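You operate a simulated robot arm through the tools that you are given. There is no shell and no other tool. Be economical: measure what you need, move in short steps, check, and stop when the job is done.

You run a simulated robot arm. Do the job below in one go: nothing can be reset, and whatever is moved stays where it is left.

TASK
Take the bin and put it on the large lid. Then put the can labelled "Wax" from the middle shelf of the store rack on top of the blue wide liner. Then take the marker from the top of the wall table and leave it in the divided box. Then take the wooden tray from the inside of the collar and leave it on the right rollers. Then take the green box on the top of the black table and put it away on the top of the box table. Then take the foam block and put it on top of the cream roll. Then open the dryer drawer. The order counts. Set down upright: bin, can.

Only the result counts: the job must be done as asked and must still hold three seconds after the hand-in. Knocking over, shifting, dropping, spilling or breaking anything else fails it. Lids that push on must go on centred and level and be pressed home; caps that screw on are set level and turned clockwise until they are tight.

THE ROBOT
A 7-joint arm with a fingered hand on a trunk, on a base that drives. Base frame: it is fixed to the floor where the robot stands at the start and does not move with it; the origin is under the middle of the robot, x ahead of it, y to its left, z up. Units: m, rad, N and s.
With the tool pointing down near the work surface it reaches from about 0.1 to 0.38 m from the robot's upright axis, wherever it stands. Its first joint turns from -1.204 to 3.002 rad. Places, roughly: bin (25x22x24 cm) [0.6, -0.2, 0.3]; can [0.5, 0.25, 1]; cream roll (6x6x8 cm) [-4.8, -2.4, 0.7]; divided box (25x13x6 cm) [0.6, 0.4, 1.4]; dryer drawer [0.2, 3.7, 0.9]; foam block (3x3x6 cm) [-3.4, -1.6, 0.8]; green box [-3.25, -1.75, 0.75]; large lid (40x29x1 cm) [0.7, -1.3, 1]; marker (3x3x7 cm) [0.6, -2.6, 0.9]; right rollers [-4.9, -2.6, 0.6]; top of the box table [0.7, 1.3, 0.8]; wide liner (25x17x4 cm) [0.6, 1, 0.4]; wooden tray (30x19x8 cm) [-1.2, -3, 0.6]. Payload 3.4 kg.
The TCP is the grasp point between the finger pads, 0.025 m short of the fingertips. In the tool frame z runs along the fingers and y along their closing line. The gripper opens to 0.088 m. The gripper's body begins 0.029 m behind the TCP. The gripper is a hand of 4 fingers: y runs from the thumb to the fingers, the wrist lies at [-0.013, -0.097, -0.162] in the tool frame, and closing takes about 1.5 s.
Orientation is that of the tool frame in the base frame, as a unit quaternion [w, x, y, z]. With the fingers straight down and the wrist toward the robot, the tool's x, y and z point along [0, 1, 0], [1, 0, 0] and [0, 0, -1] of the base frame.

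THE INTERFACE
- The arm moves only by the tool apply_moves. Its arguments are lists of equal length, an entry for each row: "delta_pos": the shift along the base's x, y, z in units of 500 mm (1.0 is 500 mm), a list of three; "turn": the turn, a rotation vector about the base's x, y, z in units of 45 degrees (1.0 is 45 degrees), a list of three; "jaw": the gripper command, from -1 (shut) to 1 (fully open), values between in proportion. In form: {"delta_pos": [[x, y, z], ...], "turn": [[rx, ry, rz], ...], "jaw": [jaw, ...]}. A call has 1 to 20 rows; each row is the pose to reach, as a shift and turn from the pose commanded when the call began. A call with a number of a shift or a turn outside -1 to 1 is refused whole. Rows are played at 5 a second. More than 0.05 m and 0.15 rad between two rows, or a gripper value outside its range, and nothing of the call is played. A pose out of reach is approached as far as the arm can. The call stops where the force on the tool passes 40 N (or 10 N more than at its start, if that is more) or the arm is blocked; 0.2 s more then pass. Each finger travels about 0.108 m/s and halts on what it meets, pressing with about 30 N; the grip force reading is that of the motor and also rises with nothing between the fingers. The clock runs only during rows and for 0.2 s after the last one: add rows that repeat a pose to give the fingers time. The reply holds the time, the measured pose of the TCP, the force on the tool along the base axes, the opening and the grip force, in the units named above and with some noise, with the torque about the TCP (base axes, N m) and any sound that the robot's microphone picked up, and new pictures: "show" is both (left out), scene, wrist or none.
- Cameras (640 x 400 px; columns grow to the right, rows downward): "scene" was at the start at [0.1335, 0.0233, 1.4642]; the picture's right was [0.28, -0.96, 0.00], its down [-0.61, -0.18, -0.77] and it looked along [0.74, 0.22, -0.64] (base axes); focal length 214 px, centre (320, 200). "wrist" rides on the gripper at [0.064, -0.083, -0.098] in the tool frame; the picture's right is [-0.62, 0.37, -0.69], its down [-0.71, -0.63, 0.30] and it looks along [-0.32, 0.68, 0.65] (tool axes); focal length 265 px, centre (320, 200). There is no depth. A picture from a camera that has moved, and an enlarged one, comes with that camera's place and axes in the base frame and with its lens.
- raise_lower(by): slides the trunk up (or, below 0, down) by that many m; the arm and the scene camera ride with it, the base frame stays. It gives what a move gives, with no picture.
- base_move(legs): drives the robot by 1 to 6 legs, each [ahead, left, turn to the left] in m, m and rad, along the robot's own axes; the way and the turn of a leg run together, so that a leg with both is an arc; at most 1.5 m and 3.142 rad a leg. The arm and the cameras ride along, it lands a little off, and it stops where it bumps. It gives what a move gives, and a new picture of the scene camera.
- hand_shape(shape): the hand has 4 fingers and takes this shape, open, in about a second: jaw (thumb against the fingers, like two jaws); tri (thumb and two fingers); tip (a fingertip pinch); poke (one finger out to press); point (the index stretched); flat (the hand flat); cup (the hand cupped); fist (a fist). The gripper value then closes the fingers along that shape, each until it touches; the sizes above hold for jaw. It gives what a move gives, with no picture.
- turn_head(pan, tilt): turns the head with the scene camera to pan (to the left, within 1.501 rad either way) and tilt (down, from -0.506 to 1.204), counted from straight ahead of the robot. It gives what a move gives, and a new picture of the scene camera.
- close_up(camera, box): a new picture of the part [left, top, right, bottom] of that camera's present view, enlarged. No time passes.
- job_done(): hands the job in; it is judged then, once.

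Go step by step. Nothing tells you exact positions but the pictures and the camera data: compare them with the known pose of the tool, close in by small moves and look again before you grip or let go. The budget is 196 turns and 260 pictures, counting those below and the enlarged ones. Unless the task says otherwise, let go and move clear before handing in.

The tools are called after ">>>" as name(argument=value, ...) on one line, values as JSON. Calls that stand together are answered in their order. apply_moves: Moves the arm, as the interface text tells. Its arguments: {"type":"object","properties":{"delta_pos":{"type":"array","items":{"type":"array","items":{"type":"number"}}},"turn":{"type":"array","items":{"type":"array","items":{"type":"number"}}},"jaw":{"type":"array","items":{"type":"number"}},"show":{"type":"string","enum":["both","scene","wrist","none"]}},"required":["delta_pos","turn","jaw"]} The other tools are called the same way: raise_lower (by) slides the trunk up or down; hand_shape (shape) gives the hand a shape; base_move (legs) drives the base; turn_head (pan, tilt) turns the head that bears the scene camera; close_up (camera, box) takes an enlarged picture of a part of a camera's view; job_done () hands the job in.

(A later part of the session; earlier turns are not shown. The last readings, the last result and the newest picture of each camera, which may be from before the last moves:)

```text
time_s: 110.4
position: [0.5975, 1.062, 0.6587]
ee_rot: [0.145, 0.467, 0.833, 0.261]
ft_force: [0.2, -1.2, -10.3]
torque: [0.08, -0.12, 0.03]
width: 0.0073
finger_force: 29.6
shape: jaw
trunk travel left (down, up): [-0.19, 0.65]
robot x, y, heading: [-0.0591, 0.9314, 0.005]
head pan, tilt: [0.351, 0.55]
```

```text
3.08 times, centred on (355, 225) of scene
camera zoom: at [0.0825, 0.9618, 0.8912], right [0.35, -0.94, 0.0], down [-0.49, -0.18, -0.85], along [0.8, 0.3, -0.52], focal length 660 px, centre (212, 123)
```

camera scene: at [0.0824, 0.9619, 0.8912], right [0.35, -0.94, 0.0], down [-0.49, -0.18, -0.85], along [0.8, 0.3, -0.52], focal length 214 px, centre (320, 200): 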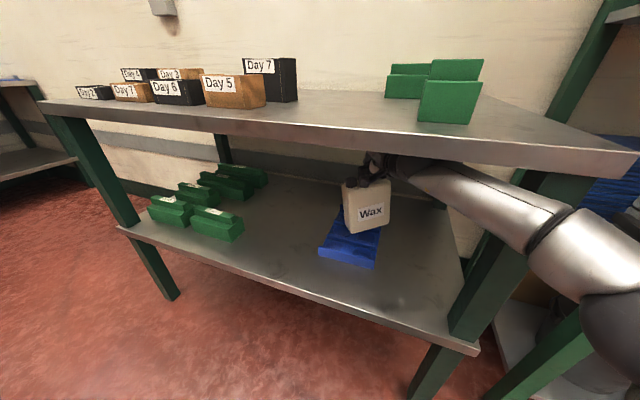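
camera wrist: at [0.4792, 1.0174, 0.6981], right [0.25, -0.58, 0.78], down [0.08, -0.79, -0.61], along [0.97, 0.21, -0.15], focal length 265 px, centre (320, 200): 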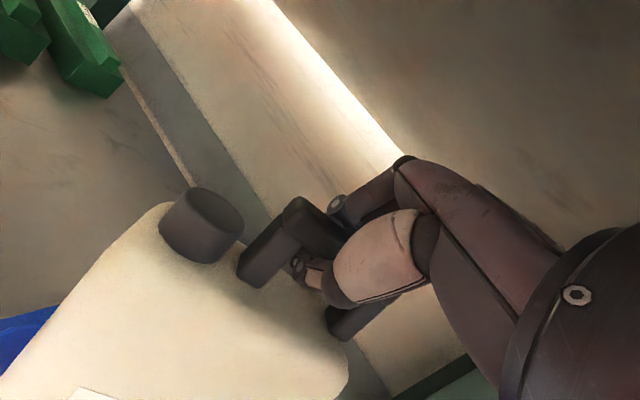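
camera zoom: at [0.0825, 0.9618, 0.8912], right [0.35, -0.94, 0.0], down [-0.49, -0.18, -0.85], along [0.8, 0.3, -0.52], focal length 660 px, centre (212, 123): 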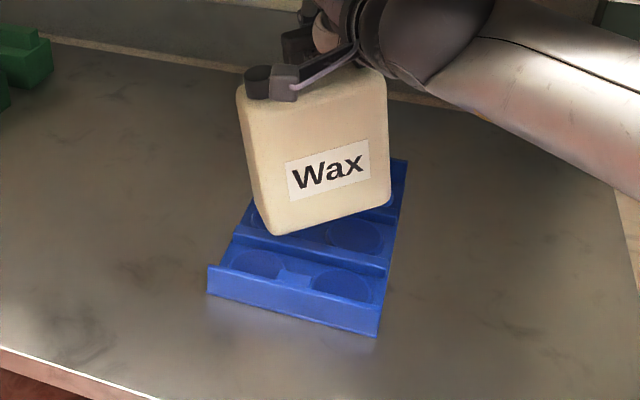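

The can leans about 10° to its left. I roll the hand back by about 9° and re-centre, then look.

>>> apply_moves(delta_pos=[[0.018, -0.03, 0.004], [0.036, -0.06, 0.004], [0.036, -0.06, 0.004]], turn=[[0.09, 0.05, 0], [0.173, 0.1, 0], [0.173, 0.1, 0]], jaw=[-1, -1, -1], show="none")

>>> close_up(camera="scene", box=[290, 160, 420, 290])

```text
time_s: 111.2
position: [0.6091, 1.0414, 0.6666]
ee_rot: [0.084, 0.481, 0.821, 0.297]
ft_force: [-1.1, 0.8, -11.3]
torque: [0.13, -0.16, -0.01]
width: 0.0074
finger_force: 30.3
shape: jaw
trunk travel left (down, up): [-0.19, 0.65]
robot x, y, heading: [-0.0542, 0.9292, 0.012]
head pan, tilt: [0.351, 0.55]
```

```text
3.08 times, centred on (355, 225) of scene
camera zoom: at [0.0765, 0.969, 0.8922], right [0.35, -0.94, 0.01], down [-0.48, -0.19, -0.85], along [0.8, 0.3, -0.52], focal length 660 px, centre (212, 123)
```

zoom: 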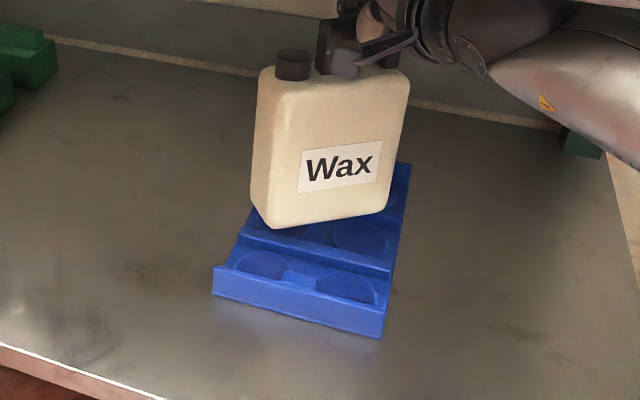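

The base seems to have been nudged; I check whether the arm touches the table.

>>> turn_head(pan=-0.1, tilt=0.5)

```text
time_s: 112.1
position: [0.61, 1.0405, 0.6655]
ee_rot: [0.087, 0.481, 0.82, 0.296]
ft_force: [0.1, -0.4, -11.3]
torque: [0.02, -0.17, 0.01]
width: 0.0076
finger_force: 29.7
shape: jaw
trunk travel left (down, up): [-0.19, 0.65]
robot x, y, heading: [-0.0549, 0.9313, 0.006]
head pan, tilt: [-0.099, 0.499]
camera scene: at [0.0826, 0.9292, 0.897], right [-0.09, -1.0, 0.01], down [-0.47, 0.04, -0.88], along [0.88, -0.09, -0.47], focal length 214 px, centre (320, 200)
```

scene: 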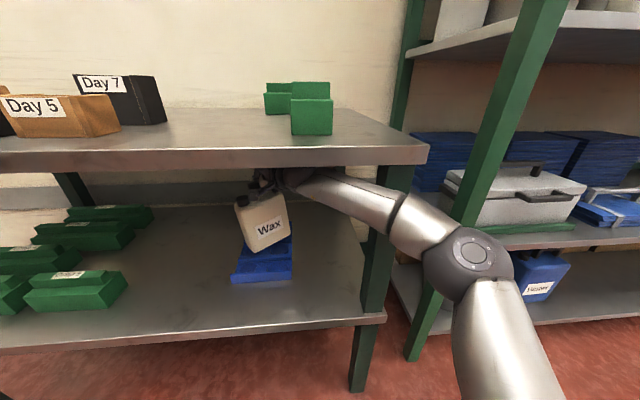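

The forearm leans on the table's right leg. I undo the yaw so the elbow swings clear, then back out and approach from the left instead.

>>> apply_moves(delta_pos=[[-0.005, 0.01, 0], [-0.01, 0.02, 0], [-0.01, 0.02, 0], [-0.01, 0.02, 0], [-0.01, 0.02, 0], [-0.01, 0.02, 0]], turn=[[0, 0, -0.14], [0, 0, -0.28], [0, 0, -0.42], [0, 0, -0.56], [0, 0, -0.667], [0, 0, -0.667]], jaw=[-1, -1, -1, -1, -1, -1], show="scene")

```text
time_s: 113.5
position: [0.6102, 1.0426, 0.6591]
ee_rot: [0.156, 0.68, 0.664, 0.268]
ft_force: [-0.8, 0.1, -11.3]
torque: [-0.04, -0.15, 0.01]
width: 0.0075
finger_force: 30.1
shape: jaw
trunk travel left (down, up): [-0.19, 0.65]
robot x, y, heading: [-0.0561, 0.9302, 0.007]
head pan, tilt: [-0.099, 0.499]
camera scene: at [0.0888, 0.9222, 0.8957], right [-0.09, -1.0, 0.0], down [-0.48, 0.04, -0.88], along [0.87, -0.08, -0.48], focal length 214 px, centre (320, 200)
```

scene: 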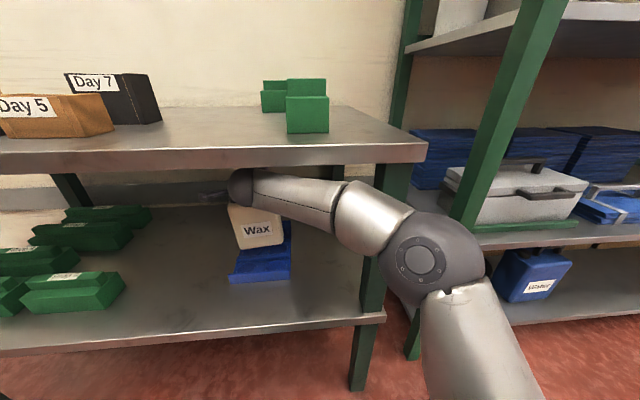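

Free again. I back out, turn the base −30° and line up from the left-front.

>>> base_move(legs=[[-0.5, 0, 0], [0, 0, -0.5306], [-0.165, 0.572, 0]])

>>> turn_head(pan=0.2, tilt=0.3)

```text
time_s: 120.9
position: [0.2173, 1.2626, 0.6601]
ee_rot: [0.221, 0.831, 0.462, 0.217]
ft_force: [0.1, -0.4, -10.5]
torque: [-0.11, -0.1, 0.01]
width: 0.0077
finger_force: 30.1
shape: jaw
trunk travel left (down, up): [-0.19, 0.65]
robot x, y, heading: [-0.4144, 1.5031, -0.522]
head pan, tilt: [-0.099, 0.499]
camera scene: at [-0.2922, 1.4243, 0.8957], right [-0.59, -0.81, 0.0], down [-0.39, 0.28, -0.88], along [0.71, -0.52, -0.48], focal length 214 px, centre (320, 200)
```

scene: 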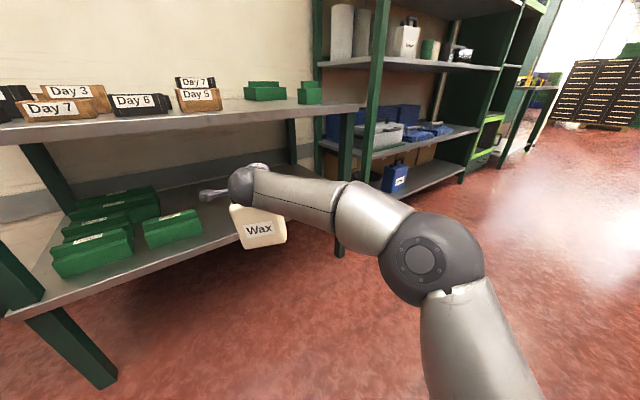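

```text
time_s: 121.7
position: [0.2174, 1.262, 0.6609]
ee_rot: [0.22, 0.832, 0.461, 0.216]
ft_force: [0.5, 0.4, -11.1]
torque: [-0.07, -0.11, -0.03]
width: 0.0072
finger_force: 29.7
shape: jaw
trunk travel left (down, up): [-0.19, 0.65]
robot x, y, heading: [-0.4137, 1.502, -0.532]
head pan, tilt: [0.201, 0.3]
camera scene: at [-0.2774, 1.4477, 0.9141], right [-0.32, -0.95, 0.0], down [-0.28, 0.1, -0.95], along [0.9, -0.31, -0.3], focal length 214 px, centre (320, 200)
```

scene: 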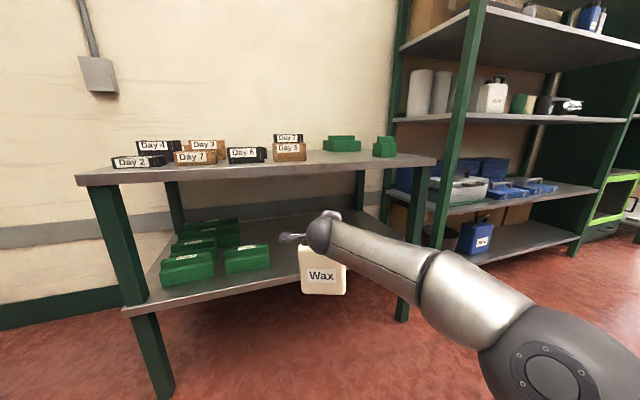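

The can now hangs level and the path is clear. I drive in most of the way.

>>> base_move(legs=[[0.36, 0.012, 0.005]])

>>> turn_head(pan=0.3, tilt=0.5)

```text
time_s: 124.0
position: [0.5399, 1.0985, 0.6601]
ee_rot: [0.218, 0.829, 0.466, 0.217]
ft_force: [0.5, -0.6, -11.1]
torque: [-0.13, -0.14, -0.02]
width: 0.0075
finger_force: 29.9
shape: jaw
trunk travel left (down, up): [-0.19, 0.65]
robot x, y, heading: [-0.0908, 1.334, -0.512]
head pan, tilt: [0.201, 0.3]
camera scene: at [0.0436, 1.279, 0.9141], right [-0.31, -0.95, 0.0], down [-0.28, 0.09, -0.95], along [0.91, -0.3, -0.3], focal length 214 px, centre (320, 200)
```

scene: 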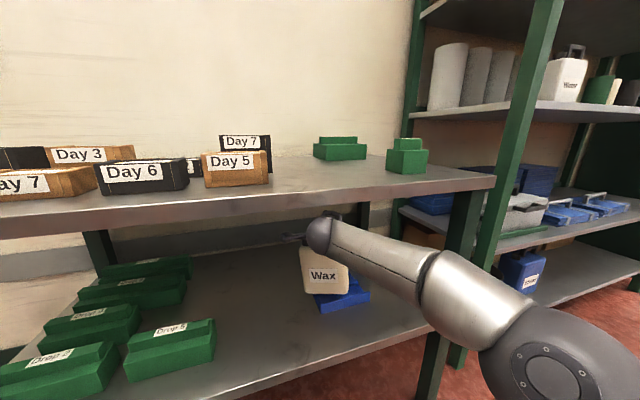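

```text
time_s: 124.7
position: [0.5412, 1.1003, 0.6595]
ee_rot: [0.218, 0.829, 0.466, 0.217]
ft_force: [-0.8, -0.2, -10.8]
torque: [-0.1, -0.08, 0.03]
width: 0.0072
finger_force: 30.3
shape: jaw
trunk travel left (down, up): [-0.19, 0.65]
robot x, y, heading: [-0.0928, 1.3339, -0.515]
head pan, tilt: [0.3, 0.499]
camera scene: at [0.0437, 1.2885, 0.8958], right [-0.21, -0.98, 0.0], down [-0.47, 0.1, -0.88], along [0.86, -0.19, -0.48], focal length 214 px, centre (320, 200)
```

scene: 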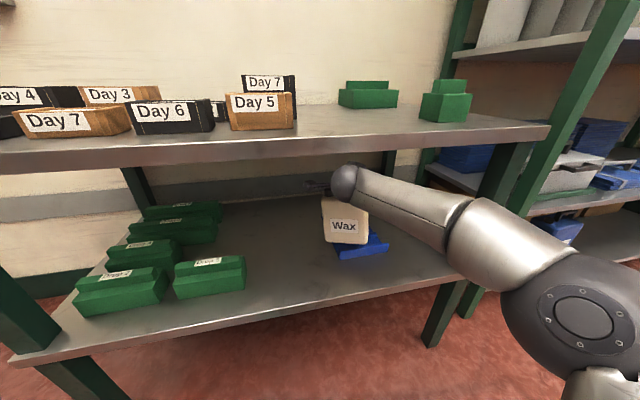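

>>> base_move(legs=[[0.086, -0.012, 0]])

>>> close_up(camera="scene", box=[270, 150, 430, 290])

```text
time_s: 125.8
position: [0.6098, 1.0472, 0.6592]
ee_rot: [0.218, 0.828, 0.468, 0.217]
ft_force: [0.8, 1.1, -11.0]
torque: [-0.09, -0.16, 0.02]
width: 0.0077
finger_force: 30.0
shape: jaw
trunk travel left (down, up): [-0.19, 0.65]
robot x, y, heading: [-0.0263, 1.2824, -0.511]
head pan, tilt: [0.3, 0.499]
camera scene: at [0.1122, 1.2363, 0.8957], right [-0.21, -0.98, 0.0], down [-0.47, 0.1, -0.88], along [0.86, -0.19, -0.48], focal length 214 px, centre (320, 200)
```

scene: 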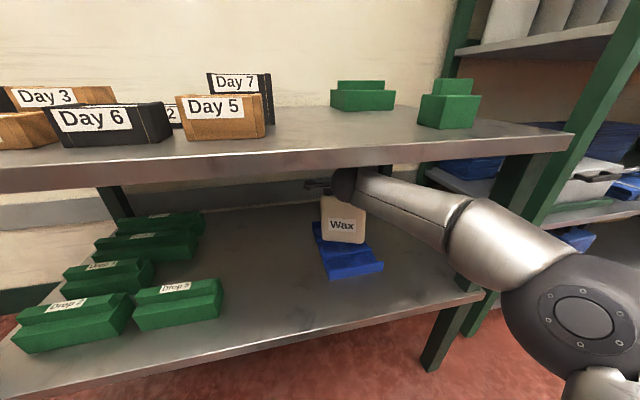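

```text
2.86 times, centred on (350, 220) of scene
camera zoom: at [0.1122, 1.2363, 0.8957], right [-0.21, -0.98, 0.0], down [-0.47, 0.1, -0.88], along [0.86, -0.19, -0.48], focal length 613 px, centre (234, 143)
```

zoom: 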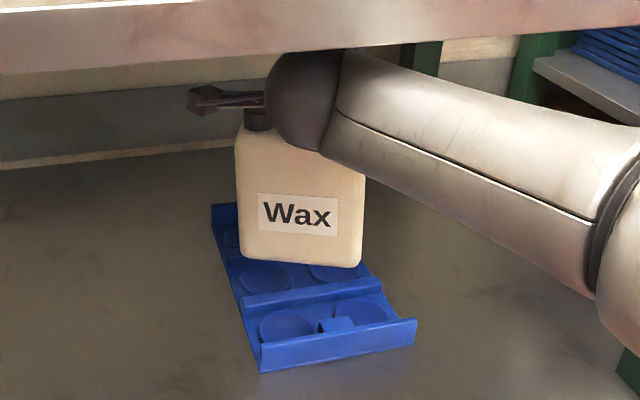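

Position is good: base centre ≈(0.634, 1.037), inner ridges at x≈0.604 and 0.68. I correct the last small lean and lower slowly.

>>> apply_moves(delta_pos=[[0.008, 0.006, 0], [0.016, 0.008, -0.01], [0.016, 0.008, -0.02], [0.016, 0.008, -0.03], [0.016, 0.008, -0.04], [0.016, 0.008, -0.04]], turn=[[0.04, -0.022, 0], [0.078, -0.045, 0], [0.078, -0.045, 0], [0.078, -0.045, 0], [0.078, -0.045, 0], [0.078, -0.045, 0]], jaw=[-1, -1, -1, -1, -1, -1], show="none")

>>> close_up(camera="scene", box=[270, 150, 430, 290])

```text
time_s: 127.2
position: [0.6182, 1.0516, 0.6398]
ee_rot: [0.201, 0.831, 0.457, 0.246]
ft_force: [0.0, 0.6, -11.3]
torque: [-0.11, -0.1, 0.02]
width: 0.0077
finger_force: 29.7
shape: jaw
trunk travel left (down, up): [-0.19, 0.65]
robot x, y, heading: [-0.0247, 1.2792, -0.521]
head pan, tilt: [0.3, 0.499]
```

```text
2.86 times, centred on (350, 220) of scene
camera zoom: at [0.1122, 1.2362, 0.8957], right [-0.21, -0.98, 0.0], down [-0.47, 0.1, -0.88], along [0.86, -0.19, -0.48], focal length 613 px, centre (234, 143)
```

zoom: 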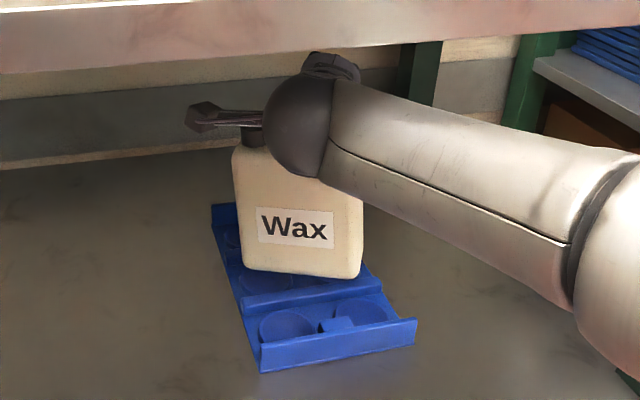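

>>> apply_moves(delta_pos=[[0, 0, -0.008], [0, 0, -0.016], [0, 0, -0.02], [0, 0, -0.02]], turn=[[0, 0, 0], [0, 0, 0], [0, 0, 0], [0, 0, 0]], jaw=[-1, -1, -1, -1], show="none")

```text
time_s: 128.2
position: [0.6165, 1.0528, 0.6303]
ee_rot: [0.202, 0.831, 0.456, 0.247]
ft_force: [0.5, 0.2, -11.4]
torque: [-0.11, -0.15, 0.01]
width: 0.0075
finger_force: 30.1
shape: jaw
trunk travel left (down, up): [-0.19, 0.65]
robot x, y, heading: [-0.0234, 1.2813, -0.514]
head pan, tilt: [0.3, 0.499]
```

>>> apply_moves(delta_pos=[[0, 0, -0.006], [0, 0, -0.012], [0, 0, -0.016], [0, 0, -0.016]], turn=[[0, 0, 0], [0, 0, 0], [0, 0, 0], [0, 0, 0]], jaw=[-1, -1, -1, -1], show="none")

>>> close_up(camera="scene", box=[270, 150, 430, 290])

```text
time_s: 129.2
position: [0.6163, 1.0516, 0.6216]
ee_rot: [0.202, 0.831, 0.456, 0.246]
ft_force: [0.2, -1.1, -10.9]
torque: [-0.1, -0.1, -0.01]
width: 0.0073
finger_force: 29.9
shape: jaw
trunk travel left (down, up): [-0.19, 0.65]
robot x, y, heading: [-0.0234, 1.2814, -0.514]
head pan, tilt: [0.3, 0.499]
```

```text
2.86 times, centred on (350, 220) of scene
camera zoom: at [0.1121, 1.2362, 0.8958], right [-0.21, -0.98, 0.0], down [-0.47, 0.1, -0.88], along [0.86, -0.19, -0.48], focal length 613 px, centre (234, 143)
```

zoom: 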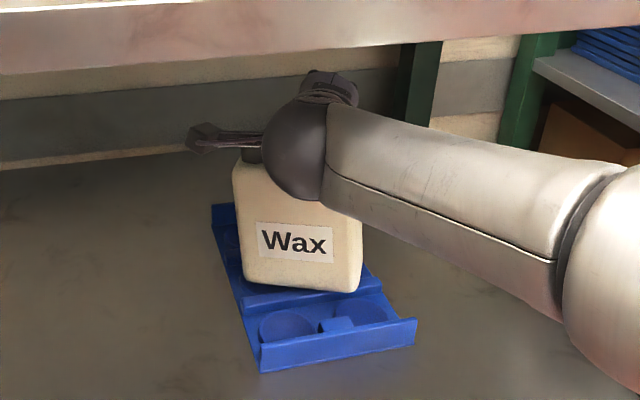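

>>> apply_moves(delta_pos=[[0, 0, -0.006], [0, 0, -0.012], [0, 0, -0.018], [0, 0, -0.018]], turn=[[0, 0, 0], [0, 0, 0], [0, 0, 0], [0, 0, 0]], jaw=[-1, -1, -1, -1], show="none")

>>> close_up(camera="scene", box=[270, 150, 430, 290])

```text
time_s: 130.2
position: [0.6161, 1.0506, 0.6151]
ee_rot: [0.203, 0.831, 0.455, 0.247]
ft_force: [-3.6, -3.3, 3.2]
torque: [0.08, -0.03, 0.06]
width: 0.0061
finger_force: 30.1
shape: jaw
trunk travel left (down, up): [-0.19, 0.65]
robot x, y, heading: [-0.0257, 1.2829, -0.512]
head pan, tilt: [0.3, 0.499]
```

```text
2.86 times, centred on (350, 220) of scene
camera zoom: at [0.1099, 1.2365, 0.8962], right [-0.21, -0.98, 0.0], down [-0.47, 0.1, -0.88], along [0.86, -0.19, -0.48], focal length 613 px, centre (234, 143)
```

zoom: 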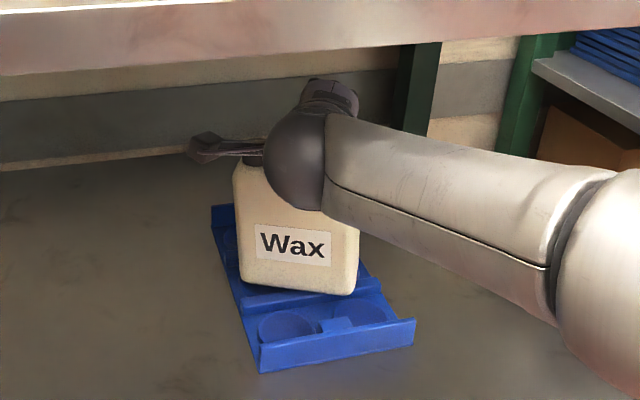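

The can stands on the liner. I open partially and watch.

>>> apply_moves(delta_pos=[[0, 0, 0.006], [0, 0, 0.006], [0, 0, 0.006], [0, 0, 0.006], [0, 0, 0.006]], turn=[[0, 0, 0], [0, 0, 0], [0, 0, 0], [0, 0, 0], [0, 0, 0]], jaw=[-0.9, -0.7, -0.4, -0.1, -0.1], show="wrist")

>>> close_up(camera="scene", box=[270, 150, 430, 290])

```text
time_s: 131.4
position: [0.6151, 1.0512, 0.618]
ee_rot: [0.203, 0.831, 0.455, 0.246]
ft_force: [1.3, -4.1, 1.9]
torque: [-0.07, -0.05, 0.02]
width: 0.0372
finger_force: 0.1
shape: jaw
trunk travel left (down, up): [-0.19, 0.65]
robot x, y, heading: [-0.026, 1.2802, -0.511]
head pan, tilt: [0.3, 0.499]
camera wrist: at [0.532, 1.1606, 0.6635], right [-0.46, -0.64, 0.62], down [-0.56, -0.33, -0.76], along [0.69, -0.69, -0.21], focal length 265 px, centre (320, 200)
```

wrist: 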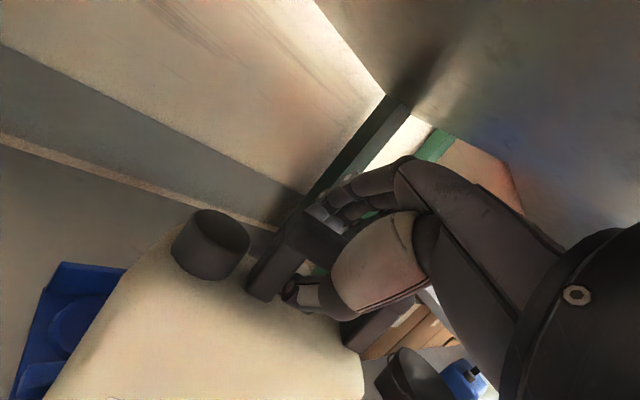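

```text
2.86 times, centred on (350, 220) of scene
camera zoom: at [0.1107, 1.2365, 0.8961], right [-0.21, -0.98, 0.0], down [-0.47, 0.1, -0.88], along [0.86, -0.19, -0.48], focal length 613 px, centre (234, 143)
```

zoom: 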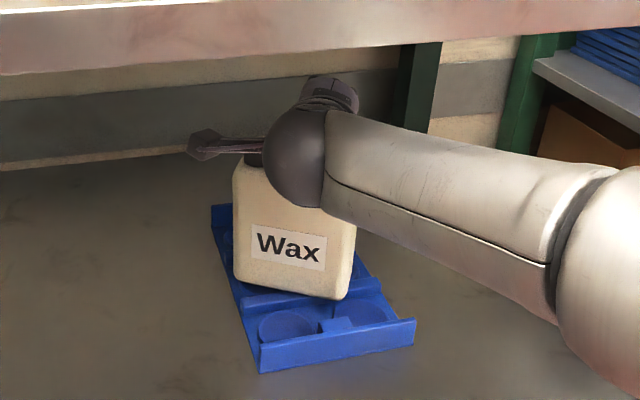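

I retreat along the finger direction, checking.

>>> apply_moves(delta_pos=[[0, 0, 0], [-0.01, 0.006, 0.016], [-0.025, 0.0145, 0.041], [-0.04, 0.023, 0.066], [-0.05, 0.029, 0.078], [-0.05, 0.029, 0.078]], turn=[[0, 0, 0], [0, 0, 0], [0, 0, 0], [0, 0, 0], [0, 0, 0], [0, 0, 0]], jaw=[0.1, 0.1, 0.1, 0.1, 0.1, 0.1], show="wrist")

>>> close_up(camera="scene", box=[270, 150, 430, 290])

```text
time_s: 132.8
position: [0.5912, 1.0671, 0.6568]
ee_rot: [0.202, 0.831, 0.456, 0.247]
ft_force: [0.0, 0.3, -0.1]
torque: [0.0, 0.02, 0.01]
width: 0.0487
finger_force: 0.1
shape: jaw
trunk travel left (down, up): [-0.19, 0.65]
robot x, y, heading: [-0.0196, 1.2782, -0.516]
head pan, tilt: [0.3, 0.499]
camera wrist: at [0.5076, 1.1768, 0.7032], right [-0.46, -0.64, 0.62], down [-0.56, -0.33, -0.76], along [0.69, -0.69, -0.21], focal length 265 px, centre (320, 200)
```

wrist: 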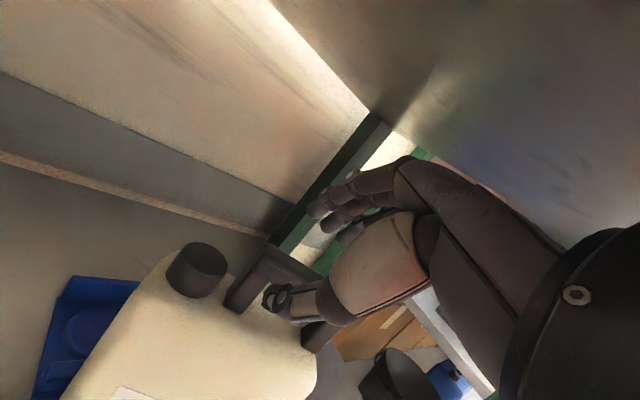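

```text
2.86 times, centred on (350, 220) of scene
camera zoom: at [0.1108, 1.2368, 0.896], right [-0.21, -0.98, 0.0], down [-0.47, 0.1, -0.88], along [0.86, -0.19, -0.48], focal length 613 px, centre (234, 143)
```

zoom: 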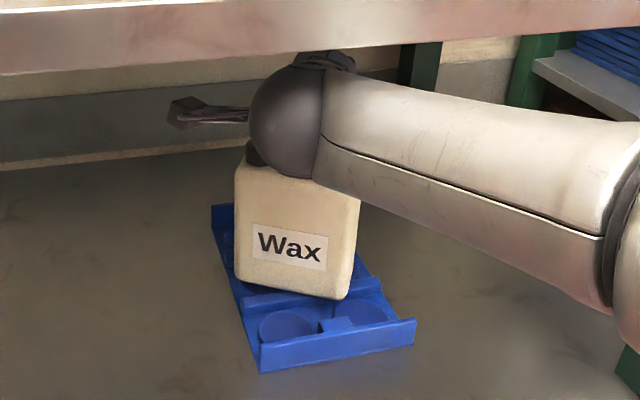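

The hand is free of the handle. I drive straight back.

>>> base_move(legs=[[-0.5, 0, 0]])

>>> close_up(camera="scene", box=[240, 150, 400, 270])

```text
time_s: 135.7
position: [0.1598, 1.3145, 0.6565]
ee_rot: [0.202, 0.83, 0.458, 0.247]
ft_force: [0.0, -0.7, 0.7]
torque: [-0.02, -0.02, -0.01]
width: 0.0484
finger_force: 0.0
shape: jaw
trunk travel left (down, up): [-0.19, 0.65]
robot x, y, heading: [-0.4557, 1.5225, -0.512]
head pan, tilt: [0.3, 0.499]
camera scene: at [-0.3224, 1.4809, 0.896], right [-0.21, -0.98, 0.0], down [-0.47, 0.1, -0.88], along [0.86, -0.18, -0.48], focal length 214 px, centre (320, 200)
```

scene: 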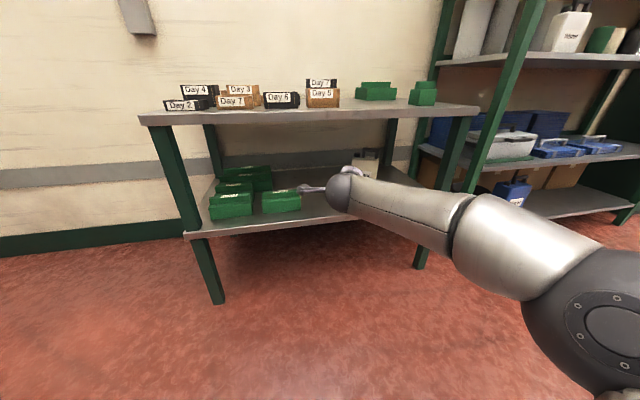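

```text
3.33 times, centred on (320, 210) of scene
camera zoom: at [-0.3224, 1.4809, 0.896], right [-0.21, -0.98, 0.0], down [-0.47, 0.1, -0.88], along [0.86, -0.18, -0.48], focal length 715 px, centre (320, 167)
```

zoom: 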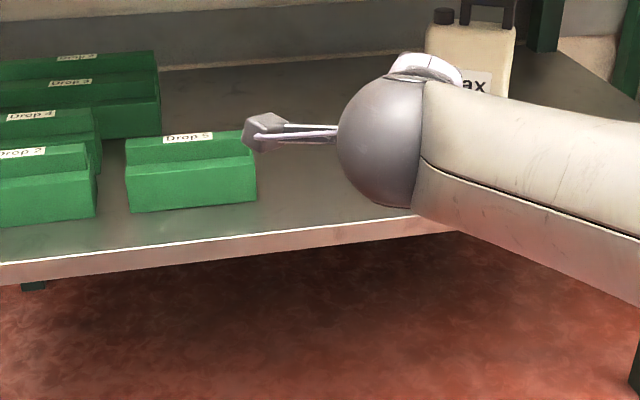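

The Wax can stands on the liner. Next the marker on the wall table far to the right: I straighten, raise the trunk and drive there.

>>> raise_lower(by=0.4)

>>> base_move(legs=[[0, 0, 0.512], [0.03, -1.5, 0], [0, -1.5, 0]])

>>> turn_head(pan=-0.6, tilt=0.5)

```text
time_s: 139.6
position: [0.1599, 1.3155, 1.0567]
ee_rot: [0.201, 0.829, 0.459, 0.248]
ft_force: [-0.1, 0.4, 0.2]
torque: [0.01, 0.0, -0.01]
width: 0.0487
finger_force: 0.0
shape: jaw
trunk travel left (down, up): [-0.59, 0.25]
robot x, y, heading: [-0.4592, 1.5231, -0.507]
head pan, tilt: [0.3, 0.499]
```

```text
refused: leg 2 is longer than a leg can be; nothing moved
```

```text
time_s: 140.8
position: [0.1589, 1.315, 1.0559]
ee_rot: [0.202, 0.829, 0.459, 0.247]
ft_force: [0.3, 1.0, -0.1]
torque: [-0.01, 0.01, 0.01]
width: 0.0485
finger_force: 0.0
shape: jaw
trunk travel left (down, up): [-0.59, 0.25]
robot x, y, heading: [-0.4585, 1.5233, -0.508]
head pan, tilt: [-0.6, 0.499]
camera scene: at [-0.3707, 1.4183, 1.296], right [-0.89, -0.45, 0.0], down [-0.21, 0.43, -0.88], along [0.39, -0.79, -0.48], focal length 214 px, centre (320, 200)
```

scene: 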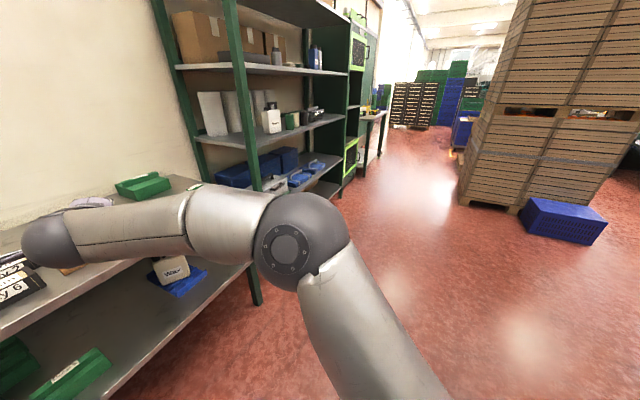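

>>> base_move(legs=[[0, 0, 0.51], [0.04, -1.4, 0], [0, -1.4, 0]])

>>> apply_moves(delta_pos=[[0, 0, 0], [0, 0, 0], [0, 0, 0], [0, 0, 0], [0, 0, 0], [0, 0, 0]], turn=[[-0.055, 0.154, 0.012], [-0.11, 0.31, 0.024], [-0.165, 0.46, 0.036], [-0.22, 0.61, 0.048], [-0.287, 0.772, 0.06], [-0.287, 0.772, 0.06]], jaw=[1, 1, 1, 1, 1, 1], show="none")

>>> turn_head(pan=-0.7, tilt=0.5)

```text
time_s: 155.9
position: [0.1881, -1.2144, 1.0563]
ee_rot: [0.136, 0.696, 0.643, 0.288]
ft_force: [0.1, 0.0, -0.5]
torque: [-0.02, -0.04, 0.0]
width: 0.0484
finger_force: 0.0
shape: jaw
trunk travel left (down, up): [-0.59, 0.25]
robot x, y, heading: [-0.4579, -1.314, -0.029]
head pan, tilt: [-0.6, 0.499]
camera scene: at [-0.3303, -1.3693, 1.296], right [-0.59, -0.81, 0.0], down [-0.39, 0.28, -0.88], along [0.71, -0.52, -0.48], focal length 214 px, centre (320, 200)
```

scene: 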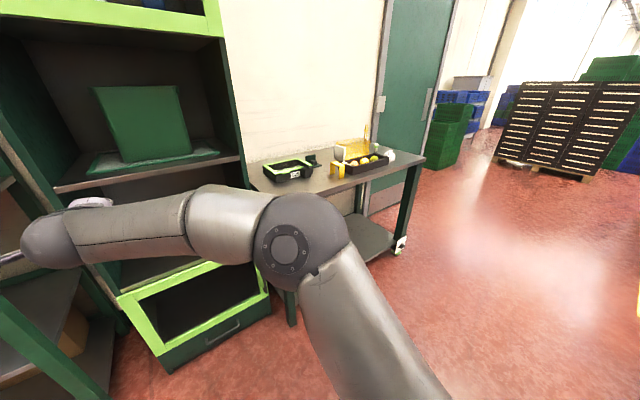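

```text
time_s: 157.3
position: [0.1739, -1.233, 1.0496]
ee_rot: [0.008, 0.715, 0.699, -0.004]
ft_force: [-0.2, 0.0, 0.7]
torque: [0.01, 0.02, 0.0]
width: 0.0876
finger_force: 0.1
shape: jaw
out of reach, approached as far as the arm can: row 5, 6
trunk travel left (down, up): [-0.59, 0.25]
robot x, y, heading: [-0.4534, -1.3155, -0.03]
head pan, tilt: [-0.6, 0.499]
```

```text
time_s: 158.0
position: [0.1747, -1.2346, 1.0511]
ee_rot: [0.007, 0.715, 0.699, -0.002]
ft_force: [0.2, 0.3, 0.6]
torque: [0.01, -0.03, 0.01]
width: 0.0878
finger_force: 0.1
shape: jaw
trunk travel left (down, up): [-0.59, 0.25]
robot x, y, heading: [-0.4564, -1.3141, -0.029]
head pan, tilt: [-0.7, 0.499]
camera scene: at [-0.3359, -1.376, 1.296], right [-0.66, -0.75, 0.0], down [-0.36, 0.32, -0.88], along [0.66, -0.58, -0.48], focal length 214 px, centre (320, 200)
```

scene: 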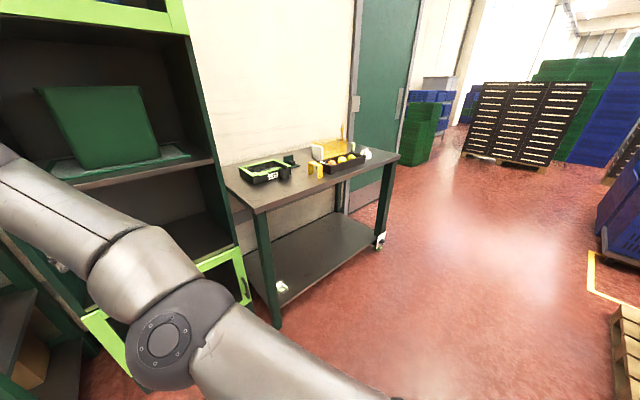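

I retract the arm to its normal reach and go on to the wall table.

>>> apply_moves(delta_pos=[[-0.1, 0, 0], [-0.2, 0, 0], [-0.3, 0, 0], [-0.4, 0, 0], [-0.5, 0, 0]], turn=[[0, 0, 0], [0, 0, 0], [0, 0, 0], [0, 0, 0], [0, 0, 0]], jaw=[1, 1, 1, 1, 1], show="none")

>>> base_move(legs=[[0, -1.0, 0.029]])

>>> turn_head(pan=0.0, tilt=0.5)

```text
time_s: 159.2
position: [-0.0746, -1.235, 1.0525]
ee_rot: [0.009, 0.716, 0.698, -0.001]
ft_force: [-0.8, -0.3, 0.1]
torque: [0.01, -0.01, -0.01]
width: 0.0878
finger_force: 0.0
shape: jaw
trunk travel left (down, up): [-0.59, 0.25]
robot x, y, heading: [-0.4549, -1.3073, -0.029]
head pan, tilt: [-0.7, 0.499]
```

```text
time_s: 164.4
position: [-0.0955, -2.2327, 1.0521]
ee_rot: [0.008, 0.712, 0.703, -0.002]
ft_force: [-0.1, 0.3, -0.9]
torque: [-0.01, -0.03, 0.03]
width: 0.0879
finger_force: 0.0
shape: jaw
trunk travel left (down, up): [-0.59, 0.25]
robot x, y, heading: [-0.4785, -2.317, -0.012]
head pan, tilt: [-0.7, 0.499]
camera scene: at [-0.3559, -2.3793, 1.296], right [-0.65, -0.76, 0.0], down [-0.36, 0.31, -0.88], along [0.66, -0.57, -0.48], focal length 214 px, centre (320, 200)
```

scene: 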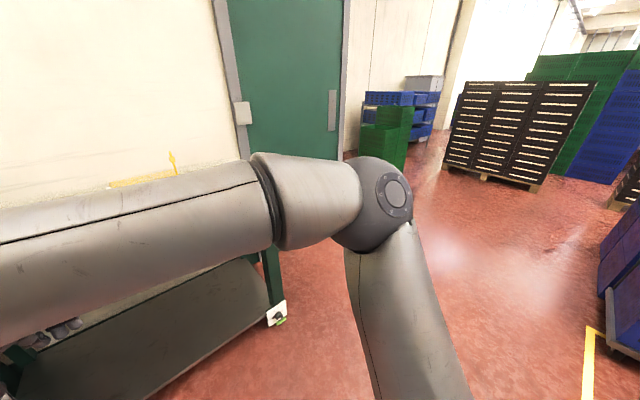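

```text
time_s: 165.5
position: [-0.0944, -2.2331, 1.0518]
ee_rot: [0.009, 0.712, 0.702, -0.002]
ft_force: [0.0, 0.3, -0.5]
torque: [0.01, 0.04, 0.0]
width: 0.088
finger_force: 0.0
shape: jaw
trunk travel left (down, up): [-0.59, 0.25]
robot x, y, heading: [-0.4778, -2.3204, -0.019]
head pan, tilt: [0.0, 0.499]
camera scene: at [-0.3336, -2.3208, 1.296], right [-0.01, -1.0, 0.0], down [-0.48, 0.01, -0.88], along [0.88, -0.01, -0.48], focal length 214 px, centre (320, 200)
```

scene: 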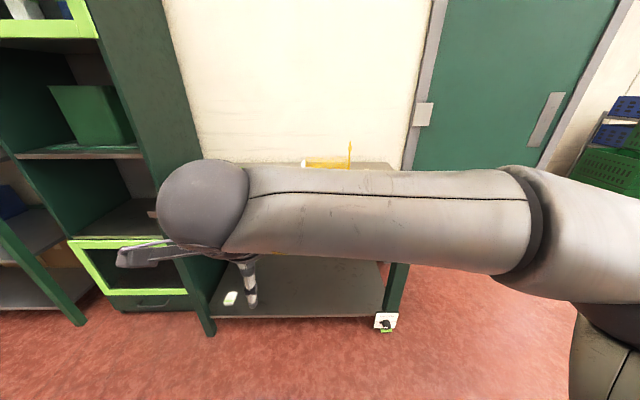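

I lower the arm relative to the camera to see the table top.

>>> raise_lower(by=0.2)

>>> apply_moves(delta_pos=[[0, 0, -0.1], [0, 0, -0.2], [0, 0, -0.3], [0, 0, -0.4], [0, 0, -0.4]], turn=[[0, 0, 0], [0, 0, 0], [0, 0, 0], [0, 0, 0], [0, 0, 0]], jaw=[1, 1, 1, 1, 1], show="both")

>>> close_up(camera="scene", box=[200, 120, 440, 270])

```text
time_s: 167.6
position: [-0.0941, -2.2318, 1.2521]
ee_rot: [0.008, 0.711, 0.703, -0.002]
ft_force: [0.2, -0.3, 0.3]
torque: [-0.02, 0.01, 0.0]
width: 0.0877
finger_force: 0.0
shape: jaw
trunk travel left (down, up): [-0.79, 0.05]
robot x, y, heading: [-0.478, -2.3194, -0.01]
head pan, tilt: [0.0, 0.499]
```

```text
time_s: 168.8
position: [-0.0937, -2.234, 1.0533]
ee_rot: [0.008, 0.711, 0.704, -0.002]
ft_force: [0.0, 0.3, 0.8]
torque: [0.0, -0.01, 0.0]
width: 0.0881
finger_force: 0.0
shape: jaw
trunk travel left (down, up): [-0.79, 0.05]
robot x, y, heading: [-0.4779, -2.3172, -0.016]
head pan, tilt: [0.0, 0.499]
camera scene: at [-0.3343, -2.3211, 1.4961], right [-0.01, -1.0, 0.0], down [-0.48, 0.01, -0.88], along [0.88, -0.01, -0.48], focal length 214 px, centre (320, 200)
camera wrist: at [-0.1779, -2.1658, 1.1504], right [0.36, -0.61, 0.7], down [-0.64, -0.71, -0.3], along [0.69, -0.34, -0.64], focal length 265 px, centre (320, 200)
```

scene: 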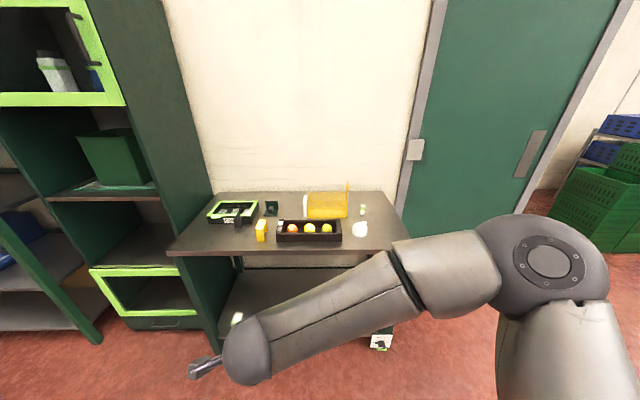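
wrist: 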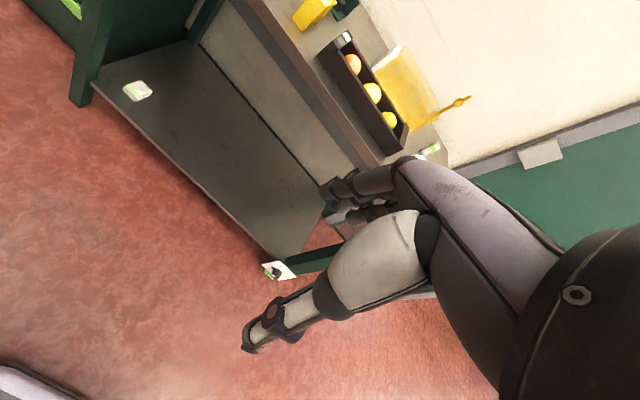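

```text
2.67 times, centred on (320, 195) of scene
camera zoom: at [-0.3343, -2.3211, 1.4961], right [-0.01, -1.0, 0.0], down [-0.48, 0.01, -0.88], along [0.88, -0.01, -0.48], focal length 572 px, centre (320, 213)
```

zoom: 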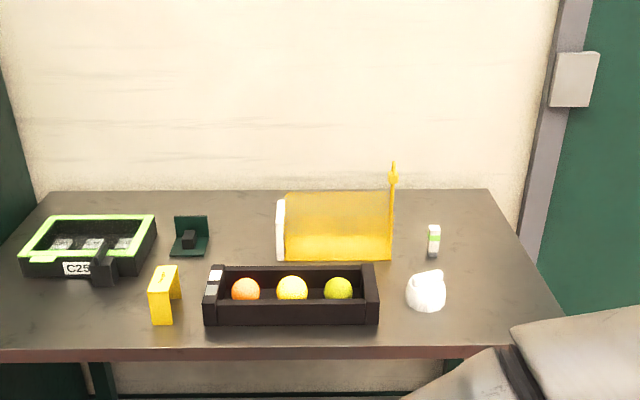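

The marker is the small white-green upright piece near (0.646, −2.566) on the table. To reach it I'll turn the hand so the fingers close sideways; first yaw 45° twice, then tilt forward.

>>> apply_moves(delta_pos=[[0, 0, 0.02], [0, 0, 0.04], [0, 0, 0.06], [0, 0, 0.08], [0, 0, 0.1], [0, 0, 0.1]], turn=[[0, 0, 0.18], [0, 0, 0.36], [0, 0, 0.54], [0, 0, 0.72], [0, 0, 0.9], [0, 0, 1]], jaw=[1, 1, 1, 1, 1, 1], show="none")

>>> apply_moves(delta_pos=[[0, 0, 0], [0, 0, 0], [0, 0, 0], [0, 0, 0], [0, 0, 0], [0, 0, 0]], turn=[[0, 0, 0.18], [0, 0, 0.36], [0, 0, 0.54], [0, 0, 0.72], [0, 0, 0.9], [0, 0, 1]], jaw=[1, 1, 1, 1, 1, 1], show="none")

>>> apply_moves(delta_pos=[[0, 0, 0], [0, 0, 0], [0, 0, 0], [0, 0, 0], [0, 0, 0], [0, 0, 0]], turn=[[0, -0.18, 0], [0, -0.36, 0], [0, -0.54, 0], [0, -0.72, 0], [0, -0.9, 0], [0, -1, 0]], jaw=[1, 1, 1, 1, 1, 1], show="both")

```text
time_s: 170.2
position: [-0.0929, -2.2322, 1.1017]
ee_rot: [0.007, 0.387, 0.922, 0.002]
ft_force: [-0.2, -0.5, -0.4]
torque: [0.0, 0.0, -0.02]
width: 0.0879
finger_force: 0.0
shape: jaw
trunk travel left (down, up): [-0.79, 0.05]
robot x, y, heading: [-0.4754, -2.3191, -0.018]
head pan, tilt: [0.0, 0.499]
```

```text
time_s: 171.6
position: [-0.1235, -2.2246, 1.1067]
ee_rot: [0.015, 0.064, 0.998, -0.018]
ft_force: [-0.2, 1.0, -0.3]
torque: [0.0, -0.01, 0.01]
width: 0.0879
finger_force: 0.0
shape: jaw
out of reach, approached as far as the arm can: row 5, 6
trunk travel left (down, up): [-0.79, 0.05]
robot x, y, heading: [-0.4791, -2.3172, -0.016]
head pan, tilt: [0.0, 0.499]
```

```text
time_s: 173.0
position: [-0.1242, -2.2257, 1.108]
ee_rot: [0.396, 0.065, 0.916, 0.01]
ft_force: [0.5, -0.3, -0.2]
torque: [0.02, 0.01, 0.0]
width: 0.0878
finger_force: 0.0
shape: jaw
trunk travel left (down, up): [-0.79, 0.05]
robot x, y, heading: [-0.478, -2.3158, -0.013]
head pan, tilt: [0.0, 0.499]
camera scene: at [-0.334, -2.3203, 1.4961], right [-0.01, -1.0, 0.0], down [-0.48, 0.01, -0.88], along [0.88, -0.01, -0.48], focal length 214 px, centre (320, 200)
camera wrist: at [-0.2489, -2.2952, 1.1223], right [-0.04, 0.31, 0.95], down [0.63, -0.73, 0.27], along [0.77, 0.61, -0.17], focal length 265 px, centre (320, 200)
```

scene: 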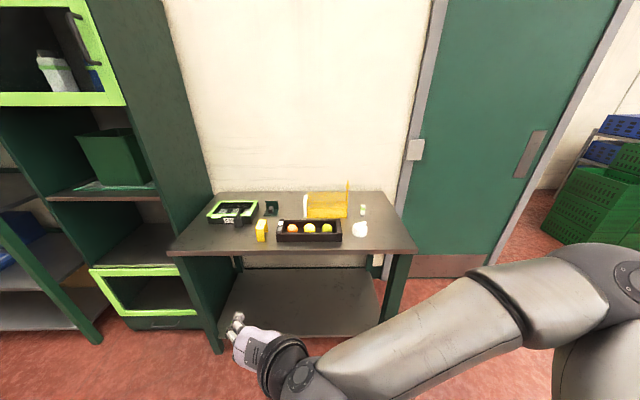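
wrist: 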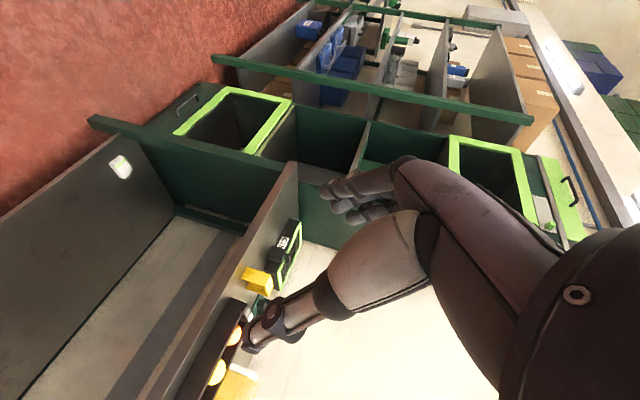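

Hand oriented. I drive to line up in front of the marker.

>>> base_move(legs=[[0, -0.34, 0.013], [0.42, 0, 0]])

>>> close_up(camera="scene", box=[200, 170, 400, 320])

>>> close_up(camera="wrist", box=[0, 0, 640, 400])

```text
time_s: 177.5
position: [0.2989, -2.5586, 1.1067]
ee_rot: [0.394, 0.056, 0.917, 0.013]
ft_force: [0.2, -0.3, 0.1]
torque: [0.0, 0.0, 0.0]
width: 0.0881
finger_force: 0.1
shape: jaw
trunk travel left (down, up): [-0.79, 0.05]
robot x, y, heading: [-0.0505, -2.6591, 0.003]
head pan, tilt: [0.0, 0.499]
camera scene: at [0.091, -2.6581, 1.496], right [0.0, -1.0, 0.0], down [-0.48, 0.0, -0.88], along [0.88, 0.0, -0.48], focal length 214 px, centre (320, 200)
```

scene: 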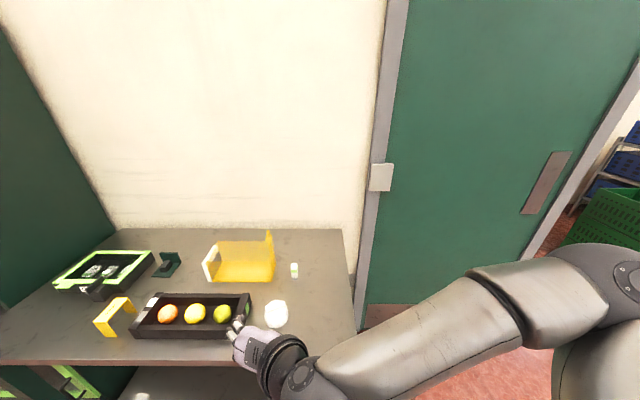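

```text
2.67 times, centred on (300, 245) of scene
camera zoom: at [0.091, -2.6581, 1.496], right [0.0, -1.0, 0.0], down [-0.48, 0.0, -0.88], along [0.88, 0.0, -0.48], focal length 572 px, centre (373, 80)
```

zoom: 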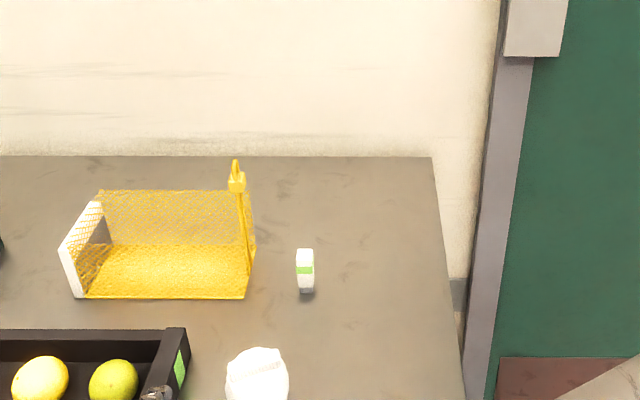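

```text
1.00 times, centred on (320, 200) of wrist (not enlarged: the box is as wide or as high as the picture)
camera zoom: at [0.1755, -2.6312, 1.1223], right [-0.05, 0.31, 0.95], down [0.65, -0.71, 0.26], along [0.76, 0.63, -0.17], focal length 265 px, centre (320, 200)
```

zoom: 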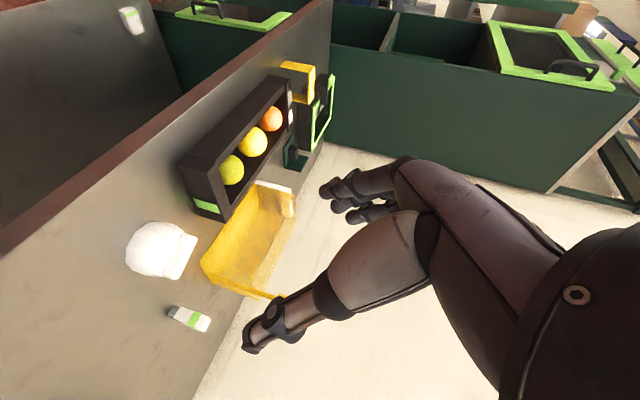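

The marker stands at (0.649, −2.565), table z≈0.858. I step closer and move to a pre-grasp behind and above it.

>>> base_move(legs=[[0.12, 0, 0]])

>>> apply_moves(delta_pos=[[0.06, 0, -0.05], [0.12, 0, -0.1], [0.18, 0, -0.16], [0.24, 0, -0.22], [0.3, 0, -0.26], [0.3, 0, -0.26]], turn=[[0, 0, 0], [0, 0, 0], [0, 0, 0], [0, 0, 0], [0, 0, 0], [0, 0, 0]], jaw=[0.5, 0.5, 0.5, 0.5, 0.5, 0.5], show="both")

```text
time_s: 178.7
position: [0.4197, -2.5593, 1.1062]
ee_rot: [0.395, 0.057, 0.917, 0.012]
ft_force: [0.3, 1.8, -0.3]
torque: [-0.02, 0.02, -0.03]
width: 0.0878
finger_force: 0.0
shape: jaw
trunk travel left (down, up): [-0.79, 0.05]
robot x, y, heading: [0.068, -2.6555, 0.008]
head pan, tilt: [0.0, 0.499]
camera scene: at [0.2104, -2.6579, 1.496], right [0.0, -1.0, 0.0], down [-0.48, 0.0, -0.88], along [0.88, 0.0, -0.48], focal length 214 px, centre (320, 200)
```

scene: 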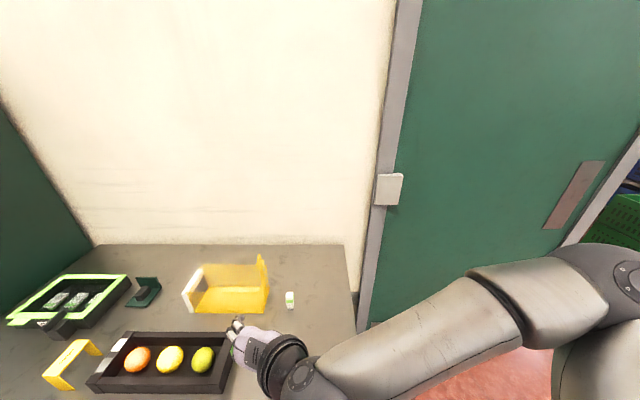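

```text
time_s: 180.1
position: [0.5684, -2.5595, 0.9738]
ee_rot: [0.396, 0.058, 0.917, 0.012]
ft_force: [-0.7, -0.2, -0.6]
torque: [0.0, 0.0, 0.0]
width: 0.066
finger_force: 0.0
shape: jaw
trunk travel left (down, up): [-0.79, 0.05]
robot x, y, heading: [0.0706, -2.6599, 0.003]
head pan, tilt: [0.0, 0.499]
camera scene: at [0.2094, -2.6581, 1.4961], right [0.0, -1.0, 0.0], down [-0.48, 0.0, -0.88], along [0.88, 0.0, -0.48], focal length 214 px, centre (320, 200)
camera wrist: at [0.4449, -2.6319, 0.9897], right [-0.05, 0.31, 0.95], down [0.65, -0.71, 0.26], along [0.76, 0.63, -0.17], focal length 265 px, centre (320, 200)
```

scene: 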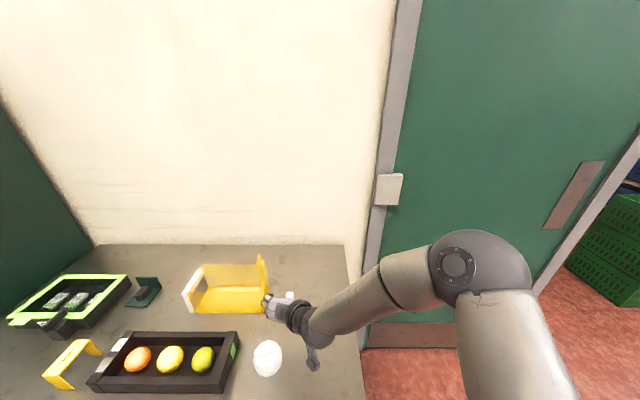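
wrist: 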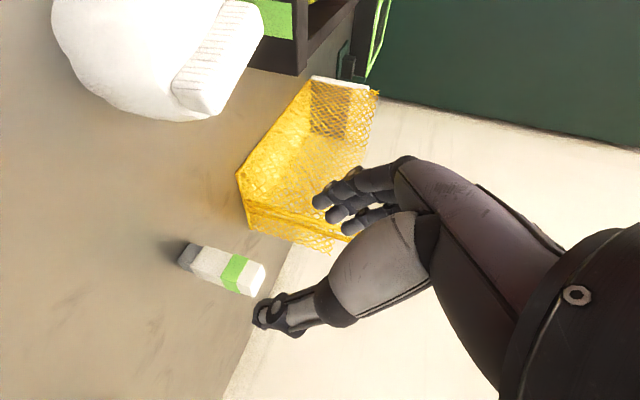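

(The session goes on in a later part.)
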